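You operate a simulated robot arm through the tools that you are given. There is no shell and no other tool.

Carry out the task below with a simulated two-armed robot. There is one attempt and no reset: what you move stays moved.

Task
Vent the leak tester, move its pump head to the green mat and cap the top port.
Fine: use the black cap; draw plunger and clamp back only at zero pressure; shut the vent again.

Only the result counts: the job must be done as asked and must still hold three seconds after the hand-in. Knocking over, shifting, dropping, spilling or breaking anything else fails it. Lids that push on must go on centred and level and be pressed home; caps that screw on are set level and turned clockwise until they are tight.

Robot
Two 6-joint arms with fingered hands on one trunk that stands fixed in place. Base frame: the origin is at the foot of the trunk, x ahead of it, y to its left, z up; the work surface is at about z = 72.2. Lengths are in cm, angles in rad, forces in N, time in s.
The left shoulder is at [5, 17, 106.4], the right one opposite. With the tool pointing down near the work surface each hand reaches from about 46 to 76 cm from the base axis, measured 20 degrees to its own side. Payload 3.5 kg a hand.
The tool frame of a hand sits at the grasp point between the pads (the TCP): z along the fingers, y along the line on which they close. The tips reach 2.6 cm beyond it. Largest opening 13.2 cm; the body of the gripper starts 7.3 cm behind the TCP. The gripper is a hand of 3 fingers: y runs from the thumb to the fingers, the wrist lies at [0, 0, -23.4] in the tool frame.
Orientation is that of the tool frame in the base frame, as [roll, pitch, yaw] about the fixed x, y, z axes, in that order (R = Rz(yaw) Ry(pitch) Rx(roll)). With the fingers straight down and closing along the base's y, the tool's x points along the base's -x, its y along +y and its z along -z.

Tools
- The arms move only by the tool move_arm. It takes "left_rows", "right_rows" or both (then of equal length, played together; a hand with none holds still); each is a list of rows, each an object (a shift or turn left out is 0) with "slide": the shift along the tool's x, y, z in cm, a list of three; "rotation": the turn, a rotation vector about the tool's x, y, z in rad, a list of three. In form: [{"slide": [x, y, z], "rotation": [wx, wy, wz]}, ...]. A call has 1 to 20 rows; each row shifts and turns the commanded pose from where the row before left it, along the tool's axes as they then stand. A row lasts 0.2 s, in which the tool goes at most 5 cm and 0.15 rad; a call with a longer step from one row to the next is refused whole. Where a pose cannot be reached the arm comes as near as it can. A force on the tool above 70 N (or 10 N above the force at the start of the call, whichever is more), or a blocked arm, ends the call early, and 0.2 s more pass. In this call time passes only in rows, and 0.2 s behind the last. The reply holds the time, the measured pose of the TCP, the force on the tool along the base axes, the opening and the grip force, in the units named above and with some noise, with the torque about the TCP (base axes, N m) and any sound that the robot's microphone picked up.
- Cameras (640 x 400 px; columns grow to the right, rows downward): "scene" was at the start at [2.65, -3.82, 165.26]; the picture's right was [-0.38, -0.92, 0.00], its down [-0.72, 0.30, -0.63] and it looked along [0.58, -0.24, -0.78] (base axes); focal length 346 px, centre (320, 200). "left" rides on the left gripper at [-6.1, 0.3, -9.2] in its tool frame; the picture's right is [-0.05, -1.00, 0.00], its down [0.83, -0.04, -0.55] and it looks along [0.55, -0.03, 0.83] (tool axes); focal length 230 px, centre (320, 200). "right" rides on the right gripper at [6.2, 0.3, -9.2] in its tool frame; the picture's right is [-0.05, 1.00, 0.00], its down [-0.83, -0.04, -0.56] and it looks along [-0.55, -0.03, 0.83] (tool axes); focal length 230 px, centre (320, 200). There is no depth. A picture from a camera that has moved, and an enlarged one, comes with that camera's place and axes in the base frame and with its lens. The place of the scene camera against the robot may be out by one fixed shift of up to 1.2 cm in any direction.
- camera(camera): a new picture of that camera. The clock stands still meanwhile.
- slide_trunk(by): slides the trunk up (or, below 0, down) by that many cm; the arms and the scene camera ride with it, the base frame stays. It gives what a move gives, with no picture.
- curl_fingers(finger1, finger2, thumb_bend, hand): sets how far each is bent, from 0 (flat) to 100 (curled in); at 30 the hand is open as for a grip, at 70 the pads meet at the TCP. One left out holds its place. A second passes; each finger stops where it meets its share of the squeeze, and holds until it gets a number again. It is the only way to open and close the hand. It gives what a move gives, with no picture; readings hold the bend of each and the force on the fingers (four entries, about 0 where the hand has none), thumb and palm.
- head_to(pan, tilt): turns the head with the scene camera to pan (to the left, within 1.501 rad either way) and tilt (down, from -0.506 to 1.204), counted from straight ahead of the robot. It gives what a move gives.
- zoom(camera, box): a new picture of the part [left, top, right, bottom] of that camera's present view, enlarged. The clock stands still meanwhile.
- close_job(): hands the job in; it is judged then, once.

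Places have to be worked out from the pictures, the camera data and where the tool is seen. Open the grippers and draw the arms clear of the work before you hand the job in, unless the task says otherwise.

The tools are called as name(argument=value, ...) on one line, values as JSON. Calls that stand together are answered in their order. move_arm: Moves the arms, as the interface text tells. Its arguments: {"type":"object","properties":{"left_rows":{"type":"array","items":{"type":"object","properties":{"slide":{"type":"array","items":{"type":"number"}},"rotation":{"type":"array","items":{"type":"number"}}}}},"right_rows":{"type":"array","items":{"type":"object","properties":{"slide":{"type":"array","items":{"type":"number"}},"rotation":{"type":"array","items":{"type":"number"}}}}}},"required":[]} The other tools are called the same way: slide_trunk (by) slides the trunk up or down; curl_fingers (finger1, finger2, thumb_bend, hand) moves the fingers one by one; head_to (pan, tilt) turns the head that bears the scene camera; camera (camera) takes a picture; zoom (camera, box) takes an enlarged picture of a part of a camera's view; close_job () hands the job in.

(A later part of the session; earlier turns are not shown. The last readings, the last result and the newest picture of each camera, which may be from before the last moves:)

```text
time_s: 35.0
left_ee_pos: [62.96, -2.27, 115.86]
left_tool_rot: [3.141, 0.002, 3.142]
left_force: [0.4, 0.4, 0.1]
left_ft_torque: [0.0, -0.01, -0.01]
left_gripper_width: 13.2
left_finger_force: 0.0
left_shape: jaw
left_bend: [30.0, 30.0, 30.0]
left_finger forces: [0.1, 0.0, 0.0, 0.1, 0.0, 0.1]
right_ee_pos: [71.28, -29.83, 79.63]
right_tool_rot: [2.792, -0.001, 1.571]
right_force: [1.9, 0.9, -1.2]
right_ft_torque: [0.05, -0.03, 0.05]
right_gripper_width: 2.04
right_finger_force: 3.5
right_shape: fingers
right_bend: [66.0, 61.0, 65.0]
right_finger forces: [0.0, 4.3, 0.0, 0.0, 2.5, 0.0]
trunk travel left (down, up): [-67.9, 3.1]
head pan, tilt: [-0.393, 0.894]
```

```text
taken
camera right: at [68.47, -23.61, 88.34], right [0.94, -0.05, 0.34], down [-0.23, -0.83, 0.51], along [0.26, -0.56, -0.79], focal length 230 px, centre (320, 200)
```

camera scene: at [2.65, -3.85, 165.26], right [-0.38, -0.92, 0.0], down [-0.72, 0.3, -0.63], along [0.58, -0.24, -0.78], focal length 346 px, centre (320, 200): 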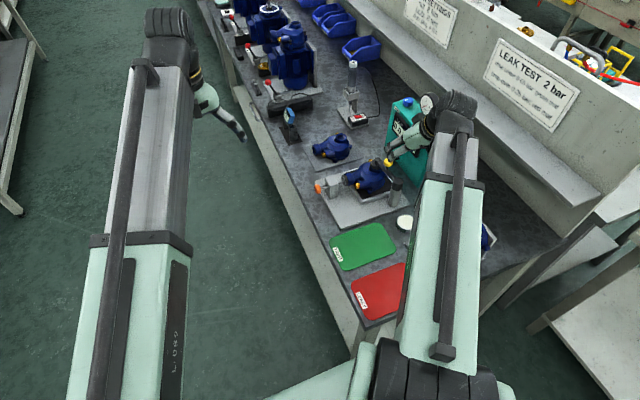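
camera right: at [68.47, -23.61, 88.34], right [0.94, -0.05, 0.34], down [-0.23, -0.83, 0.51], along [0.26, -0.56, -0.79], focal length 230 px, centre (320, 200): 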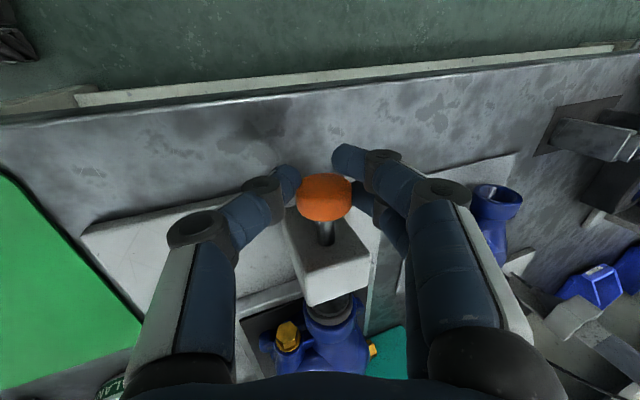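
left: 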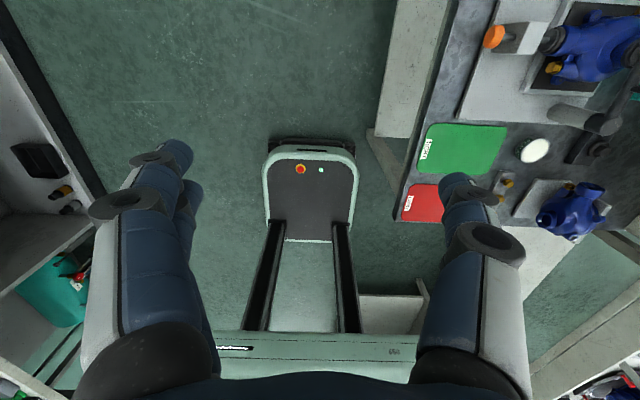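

Finger 2 and the thumb hold the rim; finger 1 passes in front of it. I squeeze more with those two and pull towards +y.

curl_fingers(hand="right", finger2=76, thumb_bend=76)

move_arm(right_rows=[{"slide": [0.4, 0, 0]}, {"slide": [0.4, 0, 0]}])

camera(camera="right")

```text
time_s: 36.0
left_ee_pos: [62.95, -2.06, 115.76]
left_tool_rot: [3.14, 0.001, -3.141]
left_force: [0.5, -0.2, 0.1]
left_ft_torque: [0.02, -0.02, 0.03]
left_gripper_width: 13.21
left_finger_force: 0.0
left_shape: jaw
left_bend: [30.0, 30.0, 30.0]
left_finger forces: [0.0, 0.0, 0.1, 0.0, 0.0, 0.0]
right_ee_pos: [71.21, -29.73, 79.46]
right_tool_rot: [2.793, 0.0, 1.572]
right_force: [-3.4, 2.9, -8.7]
right_ft_torque: [0.07, 0.05, 0.1]
right_gripper_width: 1.89
right_finger_force: 11.6
right_shape: fingers
right_bend: [66.0, 61.0, 67.0]
right_finger forces: [0.0, 8.7, 0.0, 0.0, 15.7, 0.0]
trunk travel left (down, up): [-67.9, 3.1]
head pan, tilt: [-0.393, 0.894]
```

```text
time_s: 36.6
left_ee_pos: [63.08, -2.17, 115.91]
left_tool_rot: [3.14, 0.001, -3.141]
left_force: [0.6, -0.3, 0.2]
left_ft_torque: [0.0, 0.0, 0.04]
left_gripper_width: 13.21
left_finger_force: 0.1
left_shape: jaw
left_bend: [30.0, 30.0, 30.0]
left_finger forces: [0.1, 0.0, 0.1, 0.0, 0.1, 0.0]
right_ee_pos: [71.27, -28.98, 79.61]
right_tool_rot: [2.793, 0.001, 1.572]
right_force: [-7.8, -1.2, -6.0]
right_ft_torque: [0.03, 0.12, 0.04]
right_gripper_width: 1.93
right_finger_force: 12.2
right_shape: fingers
right_bend: [66.0, 61.0, 67.0]
right_finger forces: [0.0, 7.9, 0.0, 0.1, 15.9, 0.0]
trunk travel left (down, up): [-67.9, 3.1]
head pan, tilt: [-0.393, 0.894]
```

```text
taken
camera right: at [68.53, -22.86, 88.3], right [0.94, -0.05, 0.34], down [-0.23, -0.83, 0.51], along [0.26, -0.56, -0.79], focal length 230 px, centre (320, 200)
```

right: 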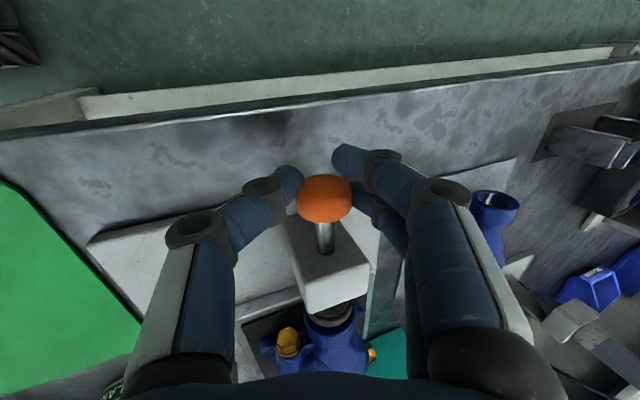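

The knob comes along with the hand. I keep pulling in small steps and watch for the stop.

move_arm(right_rows=[{"slide": [0.4, 0, 0]}, {"slide": [0.4, 0, 0]}, {"slide": [0.4, 0, 0]}])

camera(camera="right")

```text
time_s: 37.4
left_ee_pos: [63.04, -2.15, 115.99]
left_tool_rot: [-3.14, 0.003, 3.141]
left_force: [-0.3, 0.1, 0.6]
left_ft_torque: [-0.01, 0.01, -0.01]
left_gripper_width: 13.17
left_finger_force: 0.0
left_shape: jaw
left_bend: [30.0, 30.0, 30.0]
left_finger forces: [0.1, 0.0, 0.1, 0.1, 0.0, 0.0]
right_ee_pos: [71.33, -27.69, 79.58]
right_tool_rot: [2.789, 0.0, 1.572]
right_force: [-9.9, -0.2, 0.6]
right_ft_torque: [0.0, 0.27, 0.07]
right_gripper_width: 1.95
right_finger_force: 13.7
right_shape: fingers
right_bend: [66.0, 62.0, 68.0]
right_finger forces: [0.0, 8.5, 0.1, 0.0, 18.2, 0.0]
trunk travel left (down, up): [-67.9, 3.1]
head pan, tilt: [-0.393, 0.894]
```

```text
taken
camera right: at [68.59, -21.54, 88.28], right [0.94, -0.05, 0.34], down [-0.23, -0.83, 0.51], along [0.26, -0.55, -0.79], focal length 230 px, centre (320, 200)
```

right: 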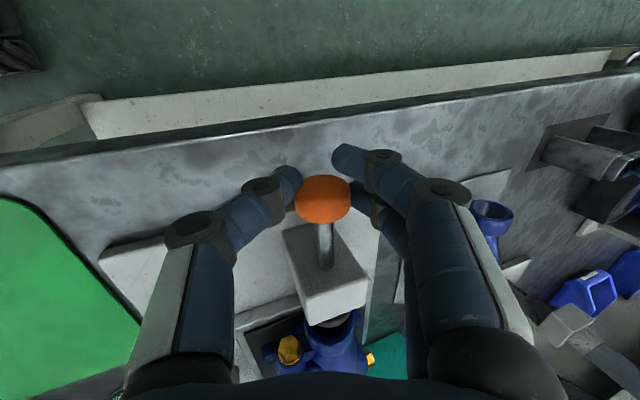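

It still slides freely (2 cm so far). I pull on until resistance.

move_arm(right_rows=[{"slide": [0.4, 0, 0]}, {"slide": [0.4, 0, 0]}, {"slide": [0.3, 0, 0]}])

camera(camera="right")

```text
time_s: 38.2
left_ee_pos: [63.17, -2.08, 115.78]
left_tool_rot: [3.141, 0.002, 3.142]
left_force: [-1.0, -0.9, 0.6]
left_ft_torque: [-0.02, 0.02, 0.02]
left_gripper_width: 13.22
left_finger_force: 0.1
left_shape: jaw
left_bend: [30.0, 30.0, 30.0]
left_finger forces: [0.0, 0.0, 0.0, 0.1, 0.1, 0.0]
right_ee_pos: [71.71, -26.62, 79.62]
right_tool_rot: [2.787, 0.002, 1.571]
right_force: [6.3, -3.5, 0.7]
right_ft_torque: [-0.02, -0.11, 0.01]
right_gripper_width: 0.48
right_finger_force: 3.8
right_shape: fingers
right_bend: [66.0, 64.0, 76.0]
right_finger forces: [0.1, 6.1, 0.0, 0.0, 0.6, 0.0]
trunk travel left (down, up): [-67.9, 3.1]
head pan, tilt: [-0.393, 0.894]
```

```text
taken
camera right: at [68.87, -20.45, 88.4], right [0.94, -0.05, 0.35], down [-0.23, -0.83, 0.51], along [0.26, -0.56, -0.79], focal length 230 px, centre (320, 200)
```

right: 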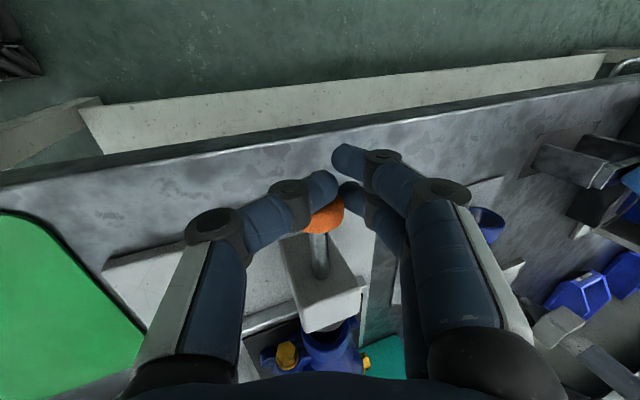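

The thumb slipped in front of the knob, which suggests the plunger met its stop. I open and look at it.

curl_fingers(hand="right", finger1=50, finger2=50, thumb_bend=50)

move_arm(right_rows=[{"slide": [0, 0, -3]}, {"slide": [0, 0, -4]}, {"slide": [0, 0, -4]}])

camera(camera="right")

zoom(camera="right", box=[260, 90, 400, 250])

```text
time_s: 39.2
left_ee_pos: [63.01, -2.1, 115.78]
left_tool_rot: [3.141, 0.001, -3.14]
left_force: [-0.4, 0.6, 0.2]
left_ft_torque: [-0.01, -0.01, 0.05]
left_gripper_width: 13.14
left_finger_force: 0.1
left_shape: jaw
left_bend: [30.0, 30.0, 30.0]
left_finger forces: [0.1, 0.0, 0.1, 0.0, 0.0, 0.1]
right_ee_pos: [71.33, -26.61, 79.74]
right_tool_rot: [2.794, 0.001, 1.571]
right_force: [-0.9, -0.3, -0.5]
right_ft_torque: [-0.02, 0.0, -0.03]
right_gripper_width: 6.69
right_finger_force: 0.0
right_shape: fingers
right_bend: [50.0, 50.0, 50.0]
right_finger forces: [0.1, 0.0, 0.1, 0.0, 0.1, 0.1]
trunk travel left (down, up): [-67.9, 3.1]
head pan, tilt: [-0.393, 0.894]
```

```text
time_s: 40.0
left_ee_pos: [62.95, -2.15, 115.85]
left_tool_rot: [-3.142, 0.002, -3.141]
left_force: [-0.5, -0.2, 0.4]
left_ft_torque: [-0.06, 0.01, -0.01]
left_gripper_width: 13.21
left_finger_force: 0.2
left_shape: jaw
left_bend: [30.0, 30.0, 30.0]
left_finger forces: [0.0, 0.0, 0.0, 0.0, 0.0, 0.1]
right_ee_pos: [67.78, -26.48, 90.01]
right_tool_rot: [2.793, 0.001, 1.571]
right_force: [-0.3, -0.2, 0.7]
right_ft_torque: [0.01, -0.03, 0.0]
right_gripper_width: 6.73
right_finger_force: 0.1
right_shape: fingers
right_bend: [50.0, 50.0, 50.0]
right_finger forces: [0.1, 0.0, 0.0, 0.1, 0.0, 0.1]
trunk travel left (down, up): [-67.9, 3.1]
head pan, tilt: [-0.393, 0.894]
```

```text
taken
camera right: at [64.93, -20.28, 98.7], right [0.94, -0.05, 0.34], down [-0.23, -0.83, 0.51], along [0.26, -0.56, -0.79], focal length 230 px, centre (320, 200)
```

right: 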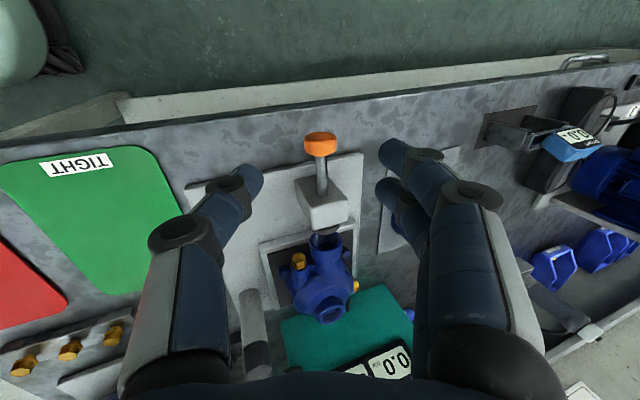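

```text
2.50 times, centred on (330, 170) of right
camera zoom: at [64.93, -20.28, 98.7], right [0.94, -0.05, 0.34], down [-0.23, -0.83, 0.51], along [0.26, -0.56, -0.79], focal length 575 px, centre (295, 275)
```

zoom: 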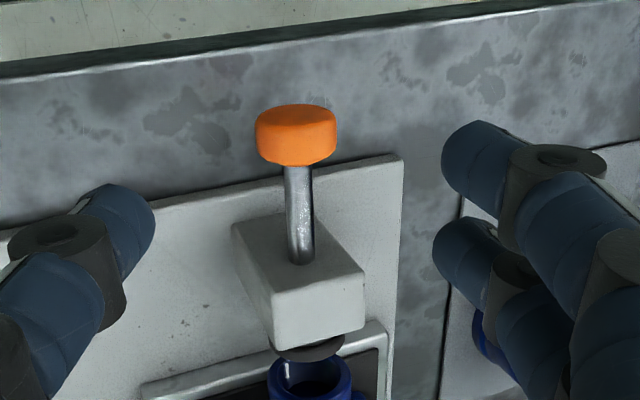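

The plunger is fully drawn: its flange sits against the block and the side port is open. Next I raise the hand, turn it back to closing along y with 20° forward tilt, and look at the pump from the front.

move_arm(right_rows=[{"slide": [0, 0, -4]}, {"slide": [0, 0, -4]}, {"slide": [0, 0, -4]}, {"rotation": [0.117, 0, 0]}, {"rotation": [0.117, 0, 0]}, {"rotation": [0.116, 0, 0]}, {"rotation": [0, 0, -0.143]}, {"rotation": [0, 0, -0.143]}, {"rotation": [0, 0, -0.143]}, {"rotation": [0, 0, -0.143]}, {"rotation": [0, 0, -0.143]}, {"rotation": [0, 0, -0.143]}, {"rotation": [0, 0, -0.143]}, {"rotation": [0, 0, -0.143]}, {"rotation": [0, 0, -0.143]}, {"rotation": [0, 0, -0.143]}, {"rotation": [0, 0, -0.141]}, {"rotation": [0, -0.117, 0]}, {"rotation": [0, -0.117, 0]}, {"rotation": [0, -0.116, 0]}])

curl_fingers(hand="right", finger1=45, finger2=45, thumb_bend=45)

```text
time_s: 44.2
left_ee_pos: [62.97, -2.05, 115.86]
left_tool_rot: [-3.141, 0.001, -3.14]
left_force: [-0.7, -0.3, 0.6]
left_ft_torque: [-0.01, 0.02, -0.01]
left_gripper_width: 13.2
left_finger_force: 0.2
left_shape: jaw
left_bend: [30.0, 30.0, 30.0]
left_finger forces: [0.0, 0.1, 0.0, 0.0, 0.0, 0.0]
right_ee_pos: [63.5, -26.51, 101.25]
right_tool_rot: [-3.139, 0.35, 3.141]
right_force: [-0.8, 0.3, -0.2]
right_ft_torque: [0.0, 0.03, 0.01]
right_gripper_width: 6.72
right_finger_force: 0.0
right_shape: fingers
right_bend: [50.0, 50.0, 50.0]
right_finger forces: [0.0, 0.1, 0.1, 0.0, 0.0, 0.0]
trunk travel left (down, up): [-67.9, 3.1]
head pan, tilt: [-0.393, 0.894]
```

```text
time_s: 45.2
left_ee_pos: [62.95, -1.97, 115.95]
left_tool_rot: [3.141, -0.001, 3.141]
left_force: [-1.0, 0.5, 0.6]
left_ft_torque: [-0.04, 0.0, -0.03]
left_gripper_width: 13.22
left_finger_force: 0.2
left_shape: jaw
left_bend: [30.0, 30.0, 30.0]
left_finger forces: [0.1, 0.0, 0.0, 0.0, 0.0, 0.0]
right_ee_pos: [63.49, -26.54, 101.09]
right_tool_rot: [-3.141, 0.347, -3.141]
right_force: [-0.1, 0.8, -0.3]
right_ft_torque: [-0.02, 0.04, 0.0]
right_gripper_width: 8.4
right_finger_force: 0.0
right_shape: fingers
right_bend: [45.0, 45.0, 45.0]
right_finger forces: [0.0, 0.0, 0.0, 0.0, 0.0, 0.0]
trunk travel left (down, up): [-67.9, 3.1]
head pan, tilt: [-0.393, 0.894]
```

I slide over to a viewing spot in front of the pump.

move_arm(right_rows=[{"slide": [0.5, -4.7, -0.6]}, {"slide": [0.5, -4.7, -0.6]}, {"slide": [0.5, -4.7, -0.6]}, {"slide": [0.5, -4.7, -0.6]}, {"slide": [0.6, -4.7, -0.6]}])

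camera(camera="right")

zoom(camera="scene", box=[300, 130, 420, 212])

zoom(camera="right", box=[240, 60, 420, 200])

zoom(camera="left", box=[460, 0, 640, 160])

```text
time_s: 46.4
left_ee_pos: [62.95, -2.17, 115.86]
left_tool_rot: [-3.141, 0.0, -3.141]
left_force: [0.0, 0.5, -0.1]
left_ft_torque: [0.0, 0.0, 0.02]
left_gripper_width: 13.19
left_finger_force: 0.2
left_shape: jaw
left_bend: [30.0, 30.0, 30.0]
left_finger forces: [0.0, 0.0, 0.0, 0.1, 0.1, 0.0]
right_ee_pos: [59.91, -50.05, 103.19]
right_tool_rot: [-3.141, 0.348, -3.141]
right_force: [0.1, -0.9, -0.1]
right_ft_torque: [-0.01, 0.0, 0.0]
right_gripper_width: 8.41
right_finger_force: 0.1
right_shape: fingers
right_bend: [45.0, 45.0, 45.0]
right_finger forces: [0.1, 0.0, 0.0, 0.0, 0.0, 0.0]
trunk travel left (down, up): [-67.9, 3.1]
head pan, tilt: [-0.393, 0.894]
```

```text
taken
camera right: at [51.02, -49.84, 109.64], right [0.05, 1.0, 0.02], down [0.59, -0.04, 0.81], along [0.81, -0.03, -0.59], focal length 230 px, centre (320, 200)
```

right: 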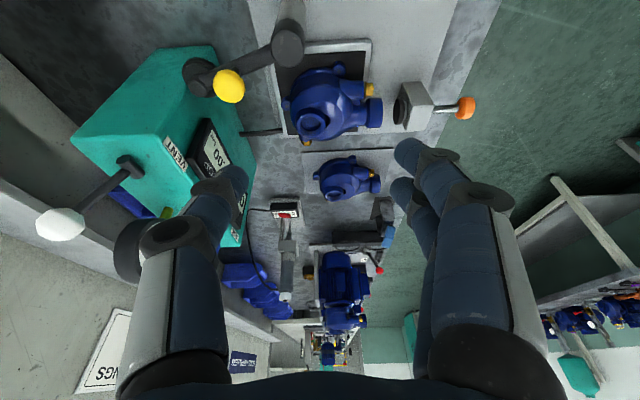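

```text
4.88 times, centred on (360, 171) of scene
camera zoom: at [2.64, -3.89, 165.25], right [-0.38, -0.92, 0.0], down [-0.72, 0.3, -0.63], along [0.58, -0.24, -0.78], focal length 1689 px, centre (125, 342)
```

zoom: 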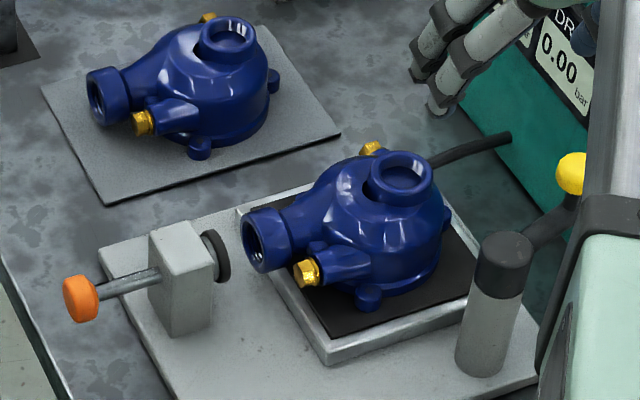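

```text
2.86 times, centred on (330, 130) of right
camera zoom: at [51.02, -49.84, 109.64], right [0.05, 1.0, 0.02], down [0.59, -0.04, 0.81], along [0.81, -0.03, -0.59], focal length 657 px, centre (291, 400)
```

zoom: 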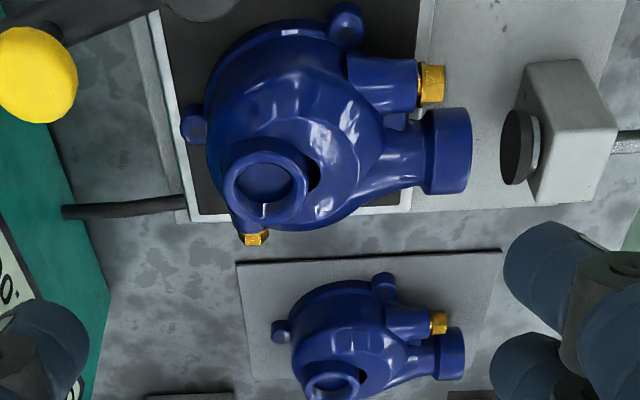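

```text
2.50 times, centred on (550, 80) of left
camera zoom: at [69.2, -1.77, 125.15], right [0.05, -1.0, 0.0], down [-0.83, -0.04, 0.55], along [-0.55, -0.03, -0.83], focal length 575 px, centre (-255, 500)
```

zoom: 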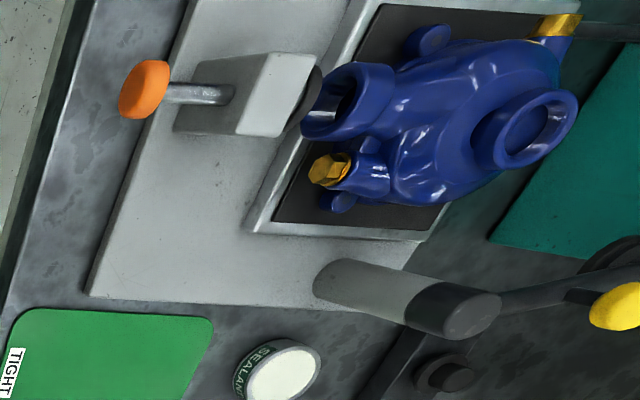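

The side port is clear of the plunger and the top port ring (about 3.8 cm wide, top z≈84.2) is at roughly (69.5, -51.5). I approach above it with 15° tilt for a ring grip and look again.

move_arm(right_rows=[{"rotation": [0, 0.087, 0]}, {"slide": [-2, -0.7, 1]}, {"slide": [-2.08, -0.75, 1]}, {"slide": [0, 0, 3]}, {"slide": [0, 0, 3]}, {"slide": [0, 0, 3.18]}])

camera(camera="right")

zoom(camera="scene", box=[320, 120, 440, 212])

zoom(camera="left", box=[460, 0, 640, 160])

```text
time_s: 47.8
left_ee_pos: [62.93, -2.09, 115.82]
left_tool_rot: [3.141, 0.0, -3.141]
left_force: [-0.6, 0.3, -1.2]
left_ft_torque: [0.01, 0.0, -0.01]
left_gripper_width: 13.21
left_finger_force: 0.1
left_shape: jaw
left_bend: [30.0, 30.0, 30.0]
left_finger forces: [0.0, 0.0, 0.1, 0.0, 0.1, 0.0]
right_ee_pos: [66.99, -51.5, 93.33]
right_tool_rot: [-3.141, 0.263, 3.141]
right_force: [-0.2, -0.1, 0.6]
right_ft_torque: [-0.01, 0.02, -0.01]
right_gripper_width: 8.44
right_finger_force: 0.1
right_shape: fingers
right_bend: [45.0, 45.0, 45.0]
right_finger forces: [0.0, 0.0, 0.0, 0.1, 0.1, 0.0]
trunk travel left (down, up): [-67.9, 3.1]
head pan, tilt: [-0.393, 0.894]
```

```text
taken
camera right: at [58.7, -51.21, 100.57], right [0.05, 1.0, 0.01], down [0.66, -0.04, 0.75], along [0.75, -0.03, -0.66], focal length 230 px, centre (320, 200)
```

right: 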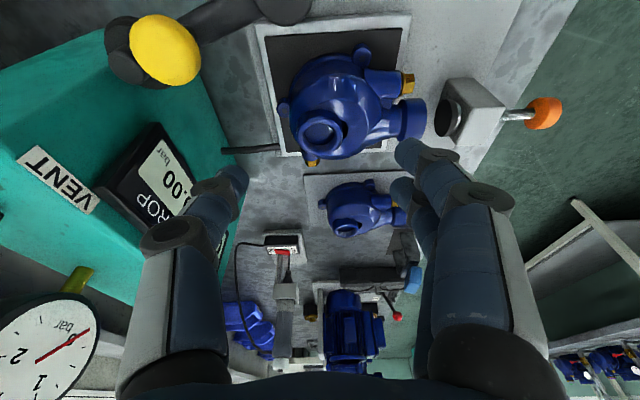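

```text
4.35 times, centred on (380, 166) of scene
camera zoom: at [2.68, -3.83, 165.26], right [-0.38, -0.92, 0.0], down [-0.72, 0.3, -0.63], along [0.58, -0.24, -0.78], focal length 1506 px, centre (59, 348)
```

zoom: 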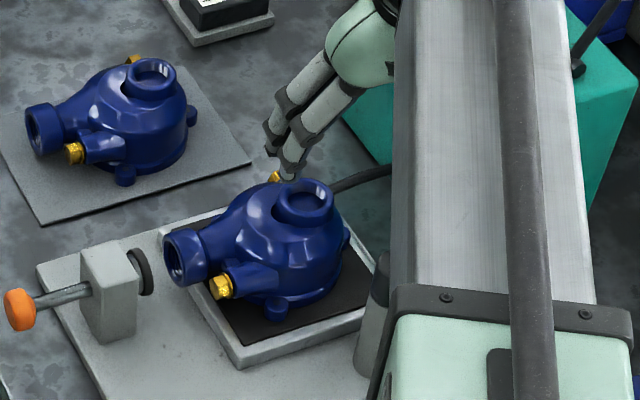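

```text
2.50 times, centred on (550, 80) of left
camera zoom: at [69.23, -1.75, 125.13], right [0.05, -1.0, 0.0], down [-0.83, -0.04, 0.55], along [-0.55, -0.03, -0.83], focal length 575 px, centre (-255, 500)
```

zoom: 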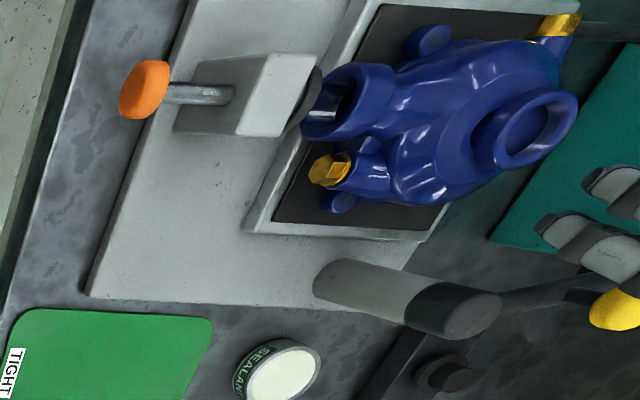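

To watch the grasp from the +y side I swing the left hand's camera round and bring it nearer; the right hand narrows its opening meanwhile.

move_arm(left_rows=[{"rotation": [0, 0, -0.143]}, {"rotation": [0, 0, -0.143]}, {"rotation": [0, 0, -0.143]}, {"rotation": [0, 0, -0.143]}, {"rotation": [0, 0, -0.143]}, {"rotation": [0, 0, -0.143]}, {"rotation": [0, 0, -0.143]}, {"rotation": [0, 0, -0.143]}, {"rotation": [0, 0, -0.143]}, {"rotation": [0, 0, -0.143]}, {"rotation": [0, 0, -0.141]}, {"slide": [4, 1, 3]}, {"slide": [4, 1, 3]}, {"slide": [4, 1, 4]}, {"slide": [0, 0, 3]}])

curl_fingers(hand="right", finger1=52, finger2=52, thumb_bend=52)

camera(camera="left")

```text
refused: row 12 steps farther than a row can; nothing moved
```

```text
time_s: 48.8
left_ee_pos: [63.01, -2.18, 115.84]
left_tool_rot: [3.141, 0.0, 3.141]
left_force: [0.9, -0.5, 0.2]
left_ft_torque: [0.01, -0.03, 0.01]
left_gripper_width: 13.2
left_finger_force: 0.1
left_shape: jaw
left_bend: [30.0, 30.0, 30.0]
left_finger forces: [0.0, 0.1, 0.0, 0.1, 0.1, 0.0]
right_ee_pos: [66.92, -51.67, 93.31]
right_tool_rot: [3.139, 0.264, 3.141]
right_force: [0.3, -0.2, 0.3]
right_ft_torque: [0.0, 0.0, -0.01]
right_gripper_width: 6.15
right_finger_force: 0.0
right_shape: fingers
right_bend: [52.0, 52.0, 52.0]
right_finger forces: [0.1, 0.0, 0.0, 0.0, 0.2, 0.0]
trunk travel left (down, up): [-67.9, 3.1]
head pan, tilt: [-0.393, 0.894]
```

```text
taken
camera left: at [69.2, -1.73, 125.15], right [0.05, -1.0, 0.0], down [-0.83, -0.04, 0.55], along [-0.55, -0.03, -0.83], focal length 230 px, centre (320, 200)
```

left: 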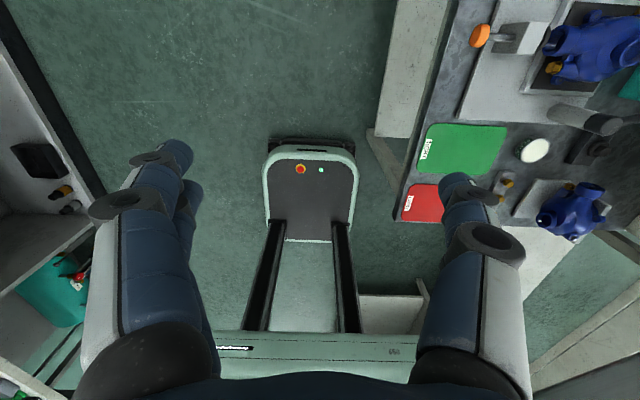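

The row was a touch too long; I repeat the left-hand move with smaller steps.

move_arm(left_rows=[{"rotation": [0, 0, -0.143]}, {"rotation": [0, 0, -0.143]}, {"rotation": [0, 0, -0.143]}, {"rotation": [0, 0, -0.143]}, {"rotation": [0, 0, -0.143]}, {"rotation": [0, 0, -0.143]}, {"rotation": [0, 0, -0.143]}, {"rotation": [0, 0, -0.143]}, {"rotation": [0, 0, -0.143]}, {"rotation": [0, 0, -0.143]}, {"rotation": [0, 0, -0.141]}, {"slide": [3, 0.75, 2.5]}, {"slide": [3, 0.75, 2.5]}, {"slide": [3, 0.75, 2.5]}, {"slide": [3, 0.75, 2.5]}, {"slide": [0, 0, 3]}])

camera(camera="left")

```text
time_s: 52.2
left_ee_pos: [58.92, -0.64, 102.9]
left_tool_rot: [-3.14, -0.003, -2.017]
left_force: [-1.0, 0.6, -0.5]
left_ft_torque: [0.02, -0.02, 0.0]
left_gripper_width: 13.17
left_finger_force: 0.0
left_shape: jaw
left_bend: [30.0, 30.0, 30.0]
left_finger forces: [0.0, 0.1, 0.0, 0.0, 0.0, 0.0]
left hand out of reach, approached as far as the arm can: row 8, 9, 10, 11, 12, 13, 14, 15, 16
right_ee_pos: [66.81, -51.56, 93.38]
right_tool_rot: [-3.141, 0.263, 3.14]
right_force: [0.1, 0.7, 0.2]
right_ft_torque: [0.04, 0.0, -0.03]
right_gripper_width: 6.2
right_finger_force: 0.1
right_shape: fingers
right_bend: [52.0, 52.0, 52.0]
right_finger forces: [0.1, 0.0, 0.0, 0.0, 0.0, 0.1]
trunk travel left (down, up): [-67.9, 3.1]
head pan, tilt: [-0.393, 0.894]
```

```text
taken
camera left: at [61.45, 5.23, 112.05], right [0.92, -0.38, 0.0], down [-0.32, -0.77, 0.56], along [-0.21, -0.52, -0.83], focal length 230 px, centre (320, 200)
```

left: 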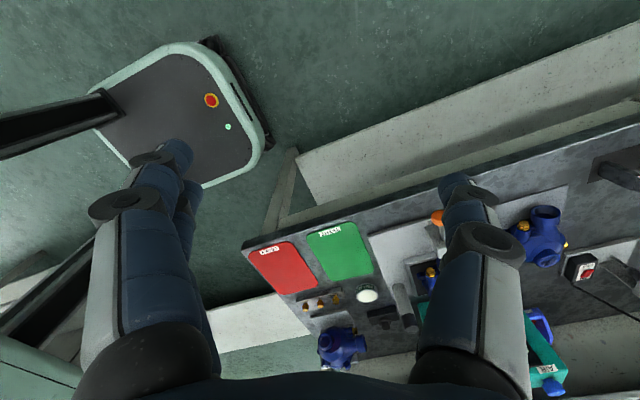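

The left wrist reached its turning limit and its own finger hides the pump. I shift the left hand 10 cm towards −y and flatten its fingers.

move_arm(left_rows=[{"slide": [3, -1.43, 0]}, {"slide": [3, -1.43, 0]}, {"slide": [3, -1.43, 0]}])

curl_fingers(hand="left", finger1=5, finger2=5, thumb_bend=5)

camera(camera="left")

```text
time_s: 53.0
left_ee_pos: [61.76, -2.63, 102.71]
left_tool_rot: [-3.14, -0.007, -2.033]
left_force: [-0.1, -0.8, -0.2]
left_ft_torque: [-0.03, 0.03, 0.0]
left_gripper_width: 13.2
left_finger_force: 0.1
left_shape: jaw
left_bend: [30.0, 30.0, 30.0]
left_finger forces: [0.0, 0.1, 0.0, 0.0, 0.0, 0.1]
left hand out of reach, approached as far as the arm can: row 1, 2, 3
right_ee_pos: [66.95, -51.67, 93.42]
right_tool_rot: [3.141, 0.261, 3.14]
right_force: [0.1, 0.2, -0.2]
right_ft_torque: [-0.06, -0.01, 0.04]
right_gripper_width: 6.18
right_finger_force: 0.1
right_shape: fingers
right_bend: [52.0, 52.0, 52.0]
right_finger forces: [0.0, 0.0, 0.0, 0.0, 0.0, 0.0]
trunk travel left (down, up): [-67.9, 3.1]
head pan, tilt: [-0.393, 0.894]
```

```text
time_s: 54.0
left_ee_pos: [61.74, -2.69, 102.65]
left_tool_rot: [-3.138, -0.007, -2.032]
left_force: [-0.6, -0.8, -0.2]
left_ft_torque: [0.0, -0.04, 0.01]
left_gripper_width: 17.77
left_finger_force: 0.1
left_shape: fingers
left_bend: [5.0, 5.0, 5.0]
left_finger forces: [0.1, 0.0, 0.0, 0.0, 0.1, 0.0]
right_ee_pos: [66.88, -51.58, 93.32]
right_tool_rot: [3.141, 0.262, -3.141]
right_force: [-0.2, 0.3, 0.0]
right_ft_torque: [0.0, 0.0, -0.01]
right_gripper_width: 6.2
right_finger_force: 0.0
right_shape: fingers
right_bend: [52.0, 52.0, 52.0]
right_finger forces: [0.1, 0.1, 0.1, 0.0, 0.0, 0.0]
trunk travel left (down, up): [-67.9, 3.1]
head pan, tilt: [-0.393, 0.894]
```

```text
taken
camera left: at [64.3, 3.14, 111.9], right [0.92, -0.4, 0.0], down [-0.33, -0.76, 0.56], along [-0.22, -0.52, -0.83], focal length 230 px, centre (320, 200)
```

left: 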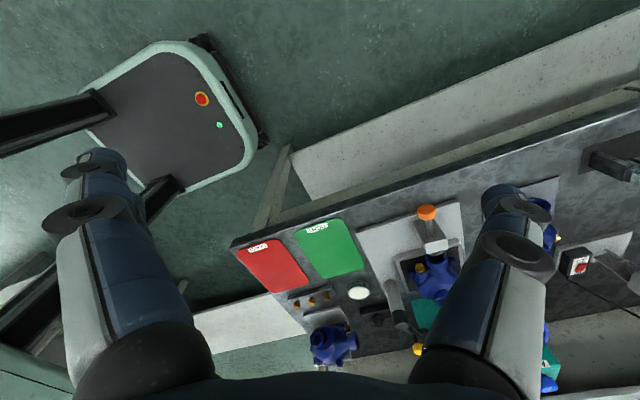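

The left camera cannot get a better angle, so I rely on the right wrist camera and force readings. I centre over the ring and descend 5 cm.

move_arm(right_rows=[{"slide": [0.3, 0.35, 0]}, {"slide": [0, 0, 2.5]}, {"slide": [0, 0, 2.5]}])

camera(camera="right")

zoom(camera="right", box=[220, 80, 420, 205])

```text
time_s: 54.8
left_ee_pos: [61.75, -2.5, 102.53]
left_tool_rot: [-3.138, -0.008, -2.033]
left_force: [0.0, 0.4, -0.4]
left_ft_torque: [-0.01, -0.03, 0.0]
left_gripper_width: 17.8
left_finger_force: 0.0
left_shape: fingers
left_bend: [5.0, 5.0, 5.0]
left_finger forces: [0.0, 0.0, 0.0, 0.0, 0.0, 0.1]
right_ee_pos: [68.03, -51.43, 88.23]
right_tool_rot: [-3.14, 0.263, -3.142]
right_force: [-0.3, 0.1, -0.5]
right_ft_torque: [0.02, 0.01, 0.0]
right_gripper_width: 6.16
right_finger_force: 0.2
right_shape: fingers
right_bend: [52.0, 52.0, 52.0]
right_finger forces: [0.0, 0.1, 0.0, 0.0, 0.0, 0.0]
trunk travel left (down, up): [-67.9, 3.1]
head pan, tilt: [-0.393, 0.894]
```

```text
taken
camera right: at [59.75, -51.02, 95.54], right [0.05, 1.0, 0.01], down [0.66, -0.04, 0.75], along [0.75, -0.03, -0.66], focal length 230 px, centre (320, 200)
```

right: 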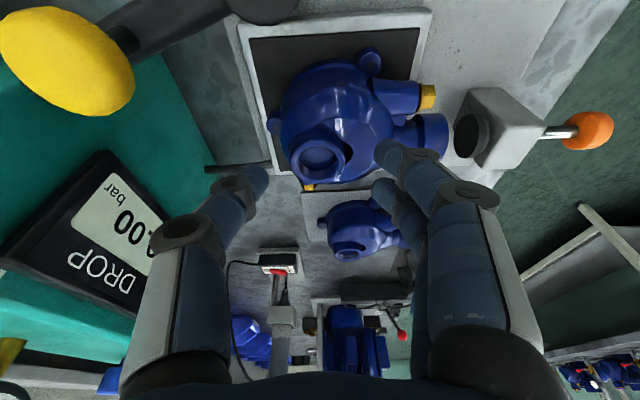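

```text
3.20 times, centred on (320, 142) of right
camera zoom: at [59.75, -51.02, 95.54], right [0.05, 1.0, 0.01], down [0.66, -0.04, 0.75], along [0.75, -0.03, -0.66], focal length 736 px, centre (320, 384)
```

zoom: 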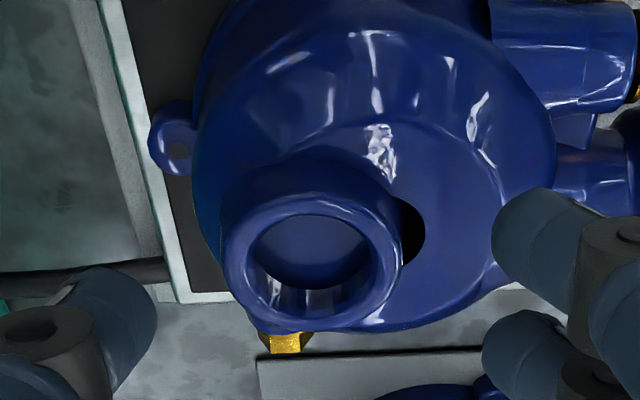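

The ring is almost centred, top 4.1 cm ahead, and the dome lies only 1–1.5 cm below its rim. I narrow the fingers to 5 cm and descend in small steps feeling for the dome.

curl_fingers(hand="right", finger1=55, finger2=55, thumb_bend=55)

move_arm(right_rows=[{"slide": [0.3, -0.15, 0]}, {"slide": [0, 0, 1]}, {"slide": [0, 0, 1]}, {"slide": [0, 0, 0.4]}])

zoom(camera="right", box=[220, 80, 420, 205])

```text
time_s: 55.8
left_ee_pos: [61.87, -2.59, 102.69]
left_tool_rot: [-3.141, -0.008, -2.033]
left_force: [0.7, 0.5, 0.3]
left_ft_torque: [-0.01, 0.01, -0.02]
left_gripper_width: 17.79
left_finger_force: 0.1
left_shape: fingers
left_bend: [5.0, 5.0, 5.0]
left_finger forces: [0.1, 0.1, 0.0, 0.0, 0.1, 0.0]
right_ee_pos: [67.92, -51.32, 88.32]
right_tool_rot: [-3.139, 0.263, 3.142]
right_force: [0.4, 0.3, 0.5]
right_ft_torque: [-0.01, 0.03, -0.01]
right_gripper_width: 5.16
right_finger_force: 0.2
right_shape: fingers
right_bend: [55.0, 55.0, 55.0]
right_finger forces: [0.0, 0.1, 0.1, 0.0, 0.1, 0.0]
trunk travel left (down, up): [-67.9, 3.1]
head pan, tilt: [-0.393, 0.894]
```

```text
time_s: 56.8
left_ee_pos: [62.02, -2.65, 102.64]
left_tool_rot: [-3.14, -0.006, -2.033]
left_force: [-0.4, 0.7, 0.0]
left_ft_torque: [0.0, -0.01, 0.0]
left_gripper_width: 17.77
left_finger_force: 0.1
left_shape: fingers
left_bend: [5.0, 5.0, 5.0]
left_finger forces: [0.0, 0.0, 0.0, 0.0, 0.1, 0.1]
right_ee_pos: [68.27, -51.42, 86.03]
right_tool_rot: [-3.139, 0.264, 3.14]
right_force: [0.0, 0.2, 1.0]
right_ft_torque: [0.0, -0.01, 0.01]
right_gripper_width: 5.2
right_finger_force: 0.1
right_shape: fingers
right_bend: [55.0, 55.0, 55.0]
right_finger forces: [0.0, 0.1, 0.1, 0.1, 0.1, 0.0]
trunk travel left (down, up): [-67.9, 3.1]
head pan, tilt: [-0.393, 0.894]
```

```text
3.20 times, centred on (320, 142) of right
camera zoom: at [60.04, -51.07, 93.27], right [0.05, 1.0, 0.01], down [0.66, -0.04, 0.75], along [0.75, -0.03, -0.66], focal length 736 px, centre (320, 384)
```

zoom: 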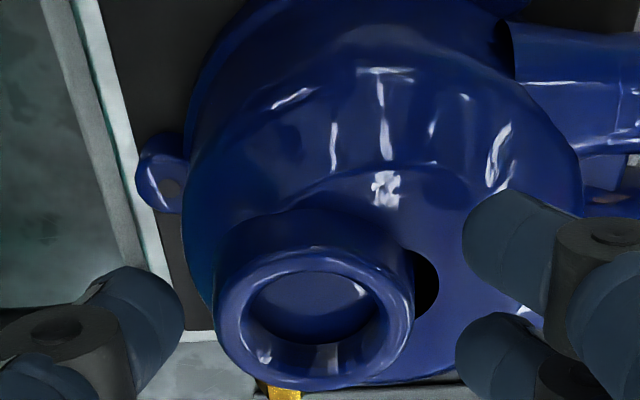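

Comparing the three views by parallax, the ring top is lower and farther than I assumed: about (69.8, -51.6, 82.8). I correct by 0.7 cm in +x, go down a little and look again.

move_arm(right_rows=[{"slide": [-0.7, -0.15, 0]}, {"slide": [0, 0, 0.8]}])

zoom(camera="right", box=[220, 80, 420, 205])

```text
time_s: 57.4
left_ee_pos: [61.76, -2.74, 102.62]
left_tool_rot: [-3.141, -0.007, -2.033]
left_force: [-0.4, 1.2, -0.9]
left_ft_torque: [0.02, 0.0, -0.01]
left_gripper_width: 17.79
left_finger_force: 0.1
left_shape: fingers
left_bend: [5.0, 5.0, 5.0]
left_finger forces: [0.0, 0.0, 0.0, 0.0, 0.0, 0.0]
right_ee_pos: [69.12, -51.6, 85.47]
right_tool_rot: [3.141, 0.262, 3.141]
right_force: [0.1, -0.7, 0.8]
right_ft_torque: [0.01, -0.02, 0.0]
right_gripper_width: 5.19
right_finger_force: 0.0
right_shape: fingers
right_bend: [55.0, 55.0, 55.0]
right_finger forces: [0.1, 0.0, 0.1, 0.0, 0.0, 0.0]
trunk travel left (down, up): [-67.9, 3.1]
head pan, tilt: [-0.393, 0.894]
```

```text
3.20 times, centred on (320, 142) of right
camera zoom: at [60.9, -51.22, 92.7], right [0.05, 1.0, 0.01], down [0.66, -0.04, 0.75], along [0.75, -0.03, -0.66], focal length 736 px, centre (320, 384)
```

zoom: 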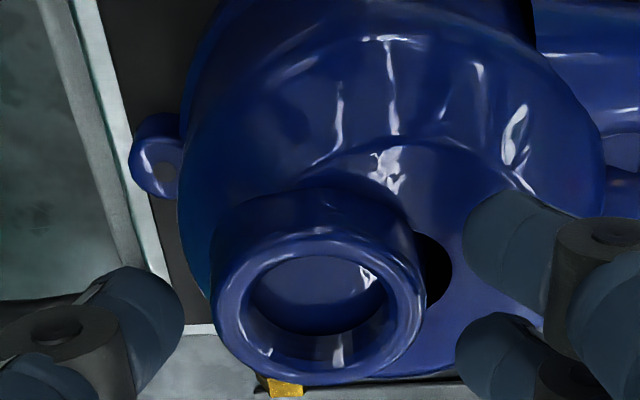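

The ring is now centred on the tool axis. I descend in small steps with the force in view.

move_arm(right_rows=[{"slide": [0, 0, 0.5]}, {"slide": [0, 0, 0.4]}, {"slide": [0, 0, 0.3]}])

camera(camera="right")

zoom(camera="scene", box=[320, 120, 440, 212])

```text
time_s: 58.2
left_ee_pos: [61.66, -2.75, 102.68]
left_tool_rot: [-3.139, -0.006, -2.034]
left_force: [0.2, -0.5, 0.8]
left_ft_torque: [-0.01, 0.02, -0.01]
left_gripper_width: 17.77
left_finger_force: 0.0
left_shape: fingers
left_bend: [5.0, 5.0, 5.0]
left_finger forces: [0.0, 0.0, 0.1, 0.0, 0.0, 0.0]
right_ee_pos: [69.44, -51.72, 84.54]
right_tool_rot: [-3.138, 0.265, -3.14]
right_force: [-3.1, 0.5, 12.3]
right_ft_torque: [0.46, 0.22, 0.11]
right_gripper_width: 5.21
right_finger_force: 6.0
right_shape: fingers
right_bend: [57.0, 55.0, 55.0]
right_finger forces: [12.3, 0.0, 0.0, 0.1, 0.0, 0.0]
trunk travel left (down, up): [-67.9, 3.1]
head pan, tilt: [-0.393, 0.894]
```

```text
taken
camera right: at [61.21, -51.22, 91.72], right [0.05, 1.0, 0.01], down [0.66, -0.04, 0.75], along [0.75, -0.03, -0.66], focal length 230 px, centre (320, 200)
```

right: 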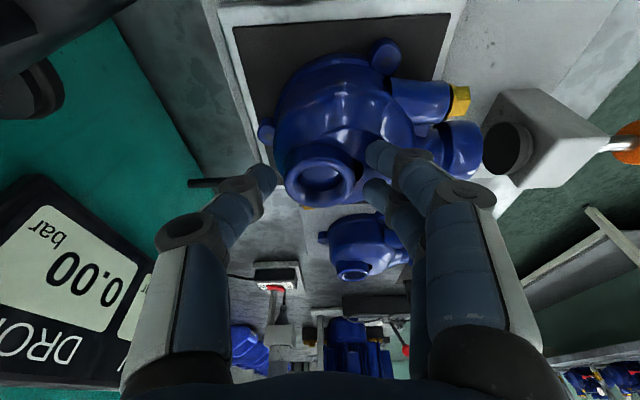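

```text
4.35 times, centred on (380, 166) of scene
camera zoom: at [2.5, -3.73, 165.29], right [-0.38, -0.92, 0.0], down [-0.72, 0.3, -0.63], along [0.58, -0.24, -0.78], focal length 1506 px, centre (59, 348)
```

zoom: 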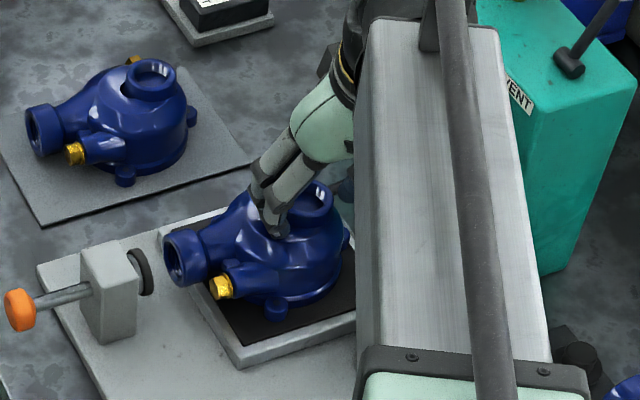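

Finger 1 touches the dome: on the +y side the ring stands only about 1 cm proud. I rise 3 cm and yaw the hand 45° clockwise, so thumb and fingers come to the ring's freer flanks.

move_arm(right_rows=[{"slide": [0, 0, -1.5]}, {"slide": [0, 0, -1.5]}, {"rotation": [0.034, 0, 0.1264]}, {"rotation": [0.034, 0, 0.1264]}, {"rotation": [0.034, 0, 0.1264]}, {"rotation": [0.034, 0, 0.1264]}, {"rotation": [0.034, 0, 0.1264]}, {"rotation": [0.034, 0, 0.1264]}])

camera(camera="right")

zoom(camera="right", box=[220, 80, 420, 205])

```text
time_s: 60.0
left_ee_pos: [61.77, -2.63, 102.71]
left_tool_rot: [-3.139, -0.007, -2.033]
left_force: [0.4, 0.9, 0.7]
left_ft_torque: [-0.01, -0.02, 0.02]
left_gripper_width: 17.78
left_finger_force: 0.0
left_shape: fingers
left_bend: [5.0, 5.0, 5.0]
left_finger forces: [0.2, 0.0, 0.0, 0.0, 0.1, 0.0]
right_ee_pos: [68.8, -51.59, 87.35]
right_tool_rot: [-3.141, 0.264, 2.355]
right_force: [0.1, 0.2, -0.1]
right_ft_torque: [-0.03, 0.0, 0.02]
right_gripper_width: 5.14
right_finger_force: 0.1
right_shape: fingers
right_bend: [55.0, 55.0, 55.0]
right_finger forces: [0.0, 0.0, 0.0, 0.0, 0.0, 0.0]
trunk travel left (down, up): [-67.9, 3.1]
head pan, tilt: [-0.393, 0.894]
```

```text
taken
camera right: at [63.15, -45.43, 94.56], right [0.74, 0.67, 0.01], down [0.43, -0.5, 0.75], along [0.51, -0.55, -0.66], focal length 230 px, centre (320, 200)
```

right: 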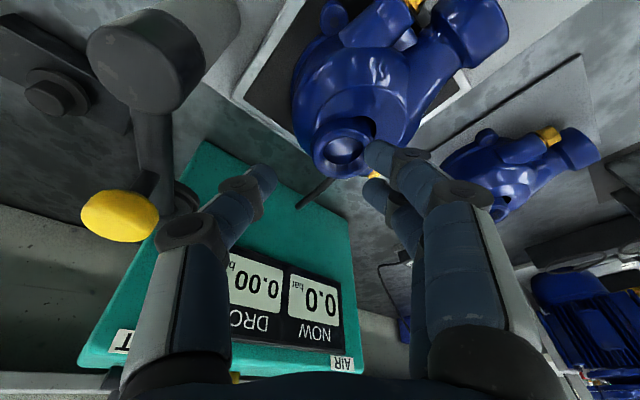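

```text
3.20 times, centred on (320, 142) of right
camera zoom: at [63.15, -45.43, 94.56], right [0.74, 0.67, 0.01], down [0.43, -0.5, 0.75], along [0.51, -0.55, -0.66], focal length 736 px, centre (320, 384)
```

zoom: 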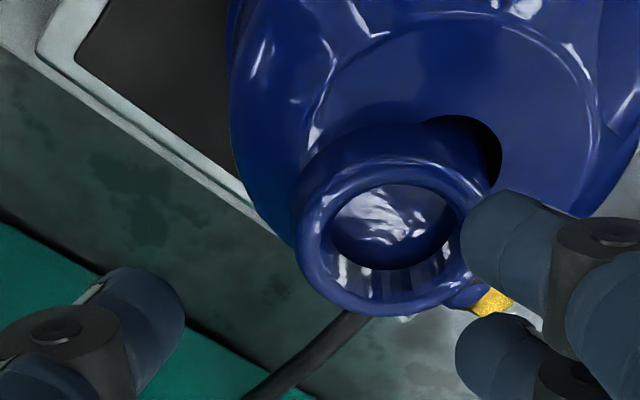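

From this side the ring's flanks are freer. Triangulating with the earlier view, the ring top centre is near (70.9, -51.6, 81.8): 1.4 cm towards the finger side and 5.7 cm ahead. I shift and go down 2.5 cm, then look.

move_arm(right_rows=[{"slide": [0, 1.4, 0]}, {"slide": [0, 0, 1.3]}, {"slide": [0, 0, 1.2]}])

zoom(camera="right", box=[220, 80, 420, 205])

zoom(camera="scene", box=[320, 120, 440, 212])

```text
time_s: 60.8
left_ee_pos: [61.84, -2.7, 102.76]
left_tool_rot: [-3.139, -0.006, -2.031]
left_force: [0.0, -0.4, 0.2]
left_ft_torque: [-0.03, -0.01, 0.0]
left_gripper_width: 17.76
left_finger_force: 0.0
left_shape: fingers
left_bend: [5.0, 5.0, 5.0]
left_finger forces: [0.1, 0.1, 0.1, 0.0, 0.0, 0.1]
right_ee_pos: [70.1, -51.01, 84.86]
right_tool_rot: [-3.14, 0.265, 2.356]
right_force: [0.6, 0.0, 0.7]
right_ft_torque: [-0.02, 0.01, 0.03]
right_gripper_width: 5.13
right_finger_force: 0.0
right_shape: fingers
right_bend: [55.0, 55.0, 55.0]
right_finger forces: [0.1, 0.0, 0.0, 0.0, 0.0, 0.0]
trunk travel left (down, up): [-67.9, 3.1]
head pan, tilt: [-0.393, 0.894]
```

```text
3.20 times, centred on (320, 142) of right
camera zoom: at [64.51, -44.89, 92.07], right [0.74, 0.67, 0.01], down [0.43, -0.49, 0.75], along [0.51, -0.55, -0.66], focal length 736 px, centre (320, 384)
```

zoom: 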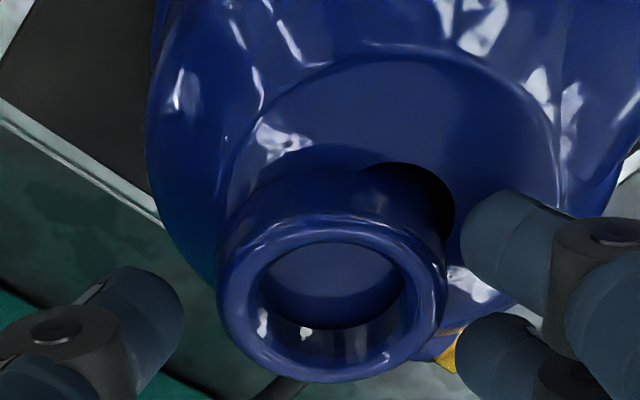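

```text
4.35 times, centred on (380, 166) of scene
camera zoom: at [2.66, -3.81, 165.26], right [-0.38, -0.92, 0.0], down [-0.72, 0.3, -0.63], along [0.58, -0.24, -0.78], focal length 1506 px, centre (59, 348)
```

zoom: 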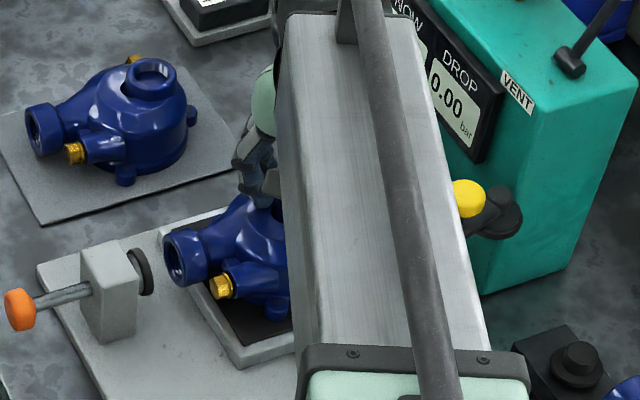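

The ring (about 4.2 cm across) is centred within 0.2 cm. I widen the fingers slightly and descend stepwise.

curl_fingers(hand="right", finger1=53, finger2=53, thumb_bend=53)

move_arm(right_rows=[{"slide": [0, 0.12, 0.5]}, {"slide": [0, 0, 0.5]}, {"slide": [0, 0, 0.4]}])

zoom(camera="right", box=[220, 80, 420, 205])

```text
time_s: 61.8
left_ee_pos: [61.76, -2.65, 102.61]
left_tool_rot: [-3.14, -0.006, -2.033]
left_force: [-1.1, 0.2, 0.3]
left_ft_torque: [0.01, 0.01, -0.05]
left_gripper_width: 17.78
left_finger_force: 0.1
left_shape: fingers
left_bend: [5.0, 5.0, 5.0]
left_finger forces: [0.0, 0.0, 0.1, 0.0, 0.0, 0.1]
right_ee_pos: [70.13, -51.11, 84.9]
right_tool_rot: [-3.14, 0.264, 2.355]
right_force: [-0.6, -0.1, 0.0]
right_ft_torque: [-0.01, -0.01, 0.04]
right_gripper_width: 5.72
right_finger_force: 0.1
right_shape: fingers
right_bend: [53.0, 53.0, 53.0]
right_finger forces: [0.1, 0.0, 0.0, 0.0, 0.0, 0.0]
trunk travel left (down, up): [-67.9, 3.1]
head pan, tilt: [-0.393, 0.894]
```

```text
time_s: 62.6
left_ee_pos: [61.46, -2.44, 102.95]
left_tool_rot: [-3.138, -0.009, -2.033]
left_force: [-1.0, -0.3, 0.0]
left_ft_torque: [0.05, 0.0, 0.03]
left_gripper_width: 17.75
left_finger_force: 0.0
left_shape: fingers
left_bend: [5.0, 5.0, 5.0]
left_finger forces: [0.0, 0.1, 0.1, 0.0, 0.0, 0.0]
right_ee_pos: [70.63, -50.94, 84.07]
right_tool_rot: [3.138, 0.274, 2.356]
right_force: [-0.1, 6.4, 43.7]
right_ft_torque: [1.48, -0.76, 0.13]
right_gripper_width: 5.59
right_finger_force: 21.8
right_shape: fingers
right_bend: [71.0, 53.0, 53.0]
right_finger forces: [43.5, 0.0, 0.1, 0.0, 0.2, 0.0]
trunk travel left (down, up): [-67.9, 3.1]
head pan, tilt: [-0.393, 0.894]
```

```text
3.20 times, centred on (320, 142) of right
camera zoom: at [64.89, -44.77, 91.27], right [0.74, 0.67, 0.02], down [0.43, -0.49, 0.76], along [0.52, -0.56, -0.65], focal length 736 px, centre (320, 384)
```

zoom: 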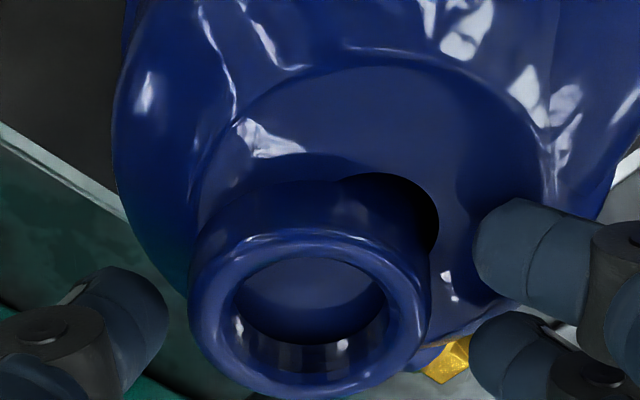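

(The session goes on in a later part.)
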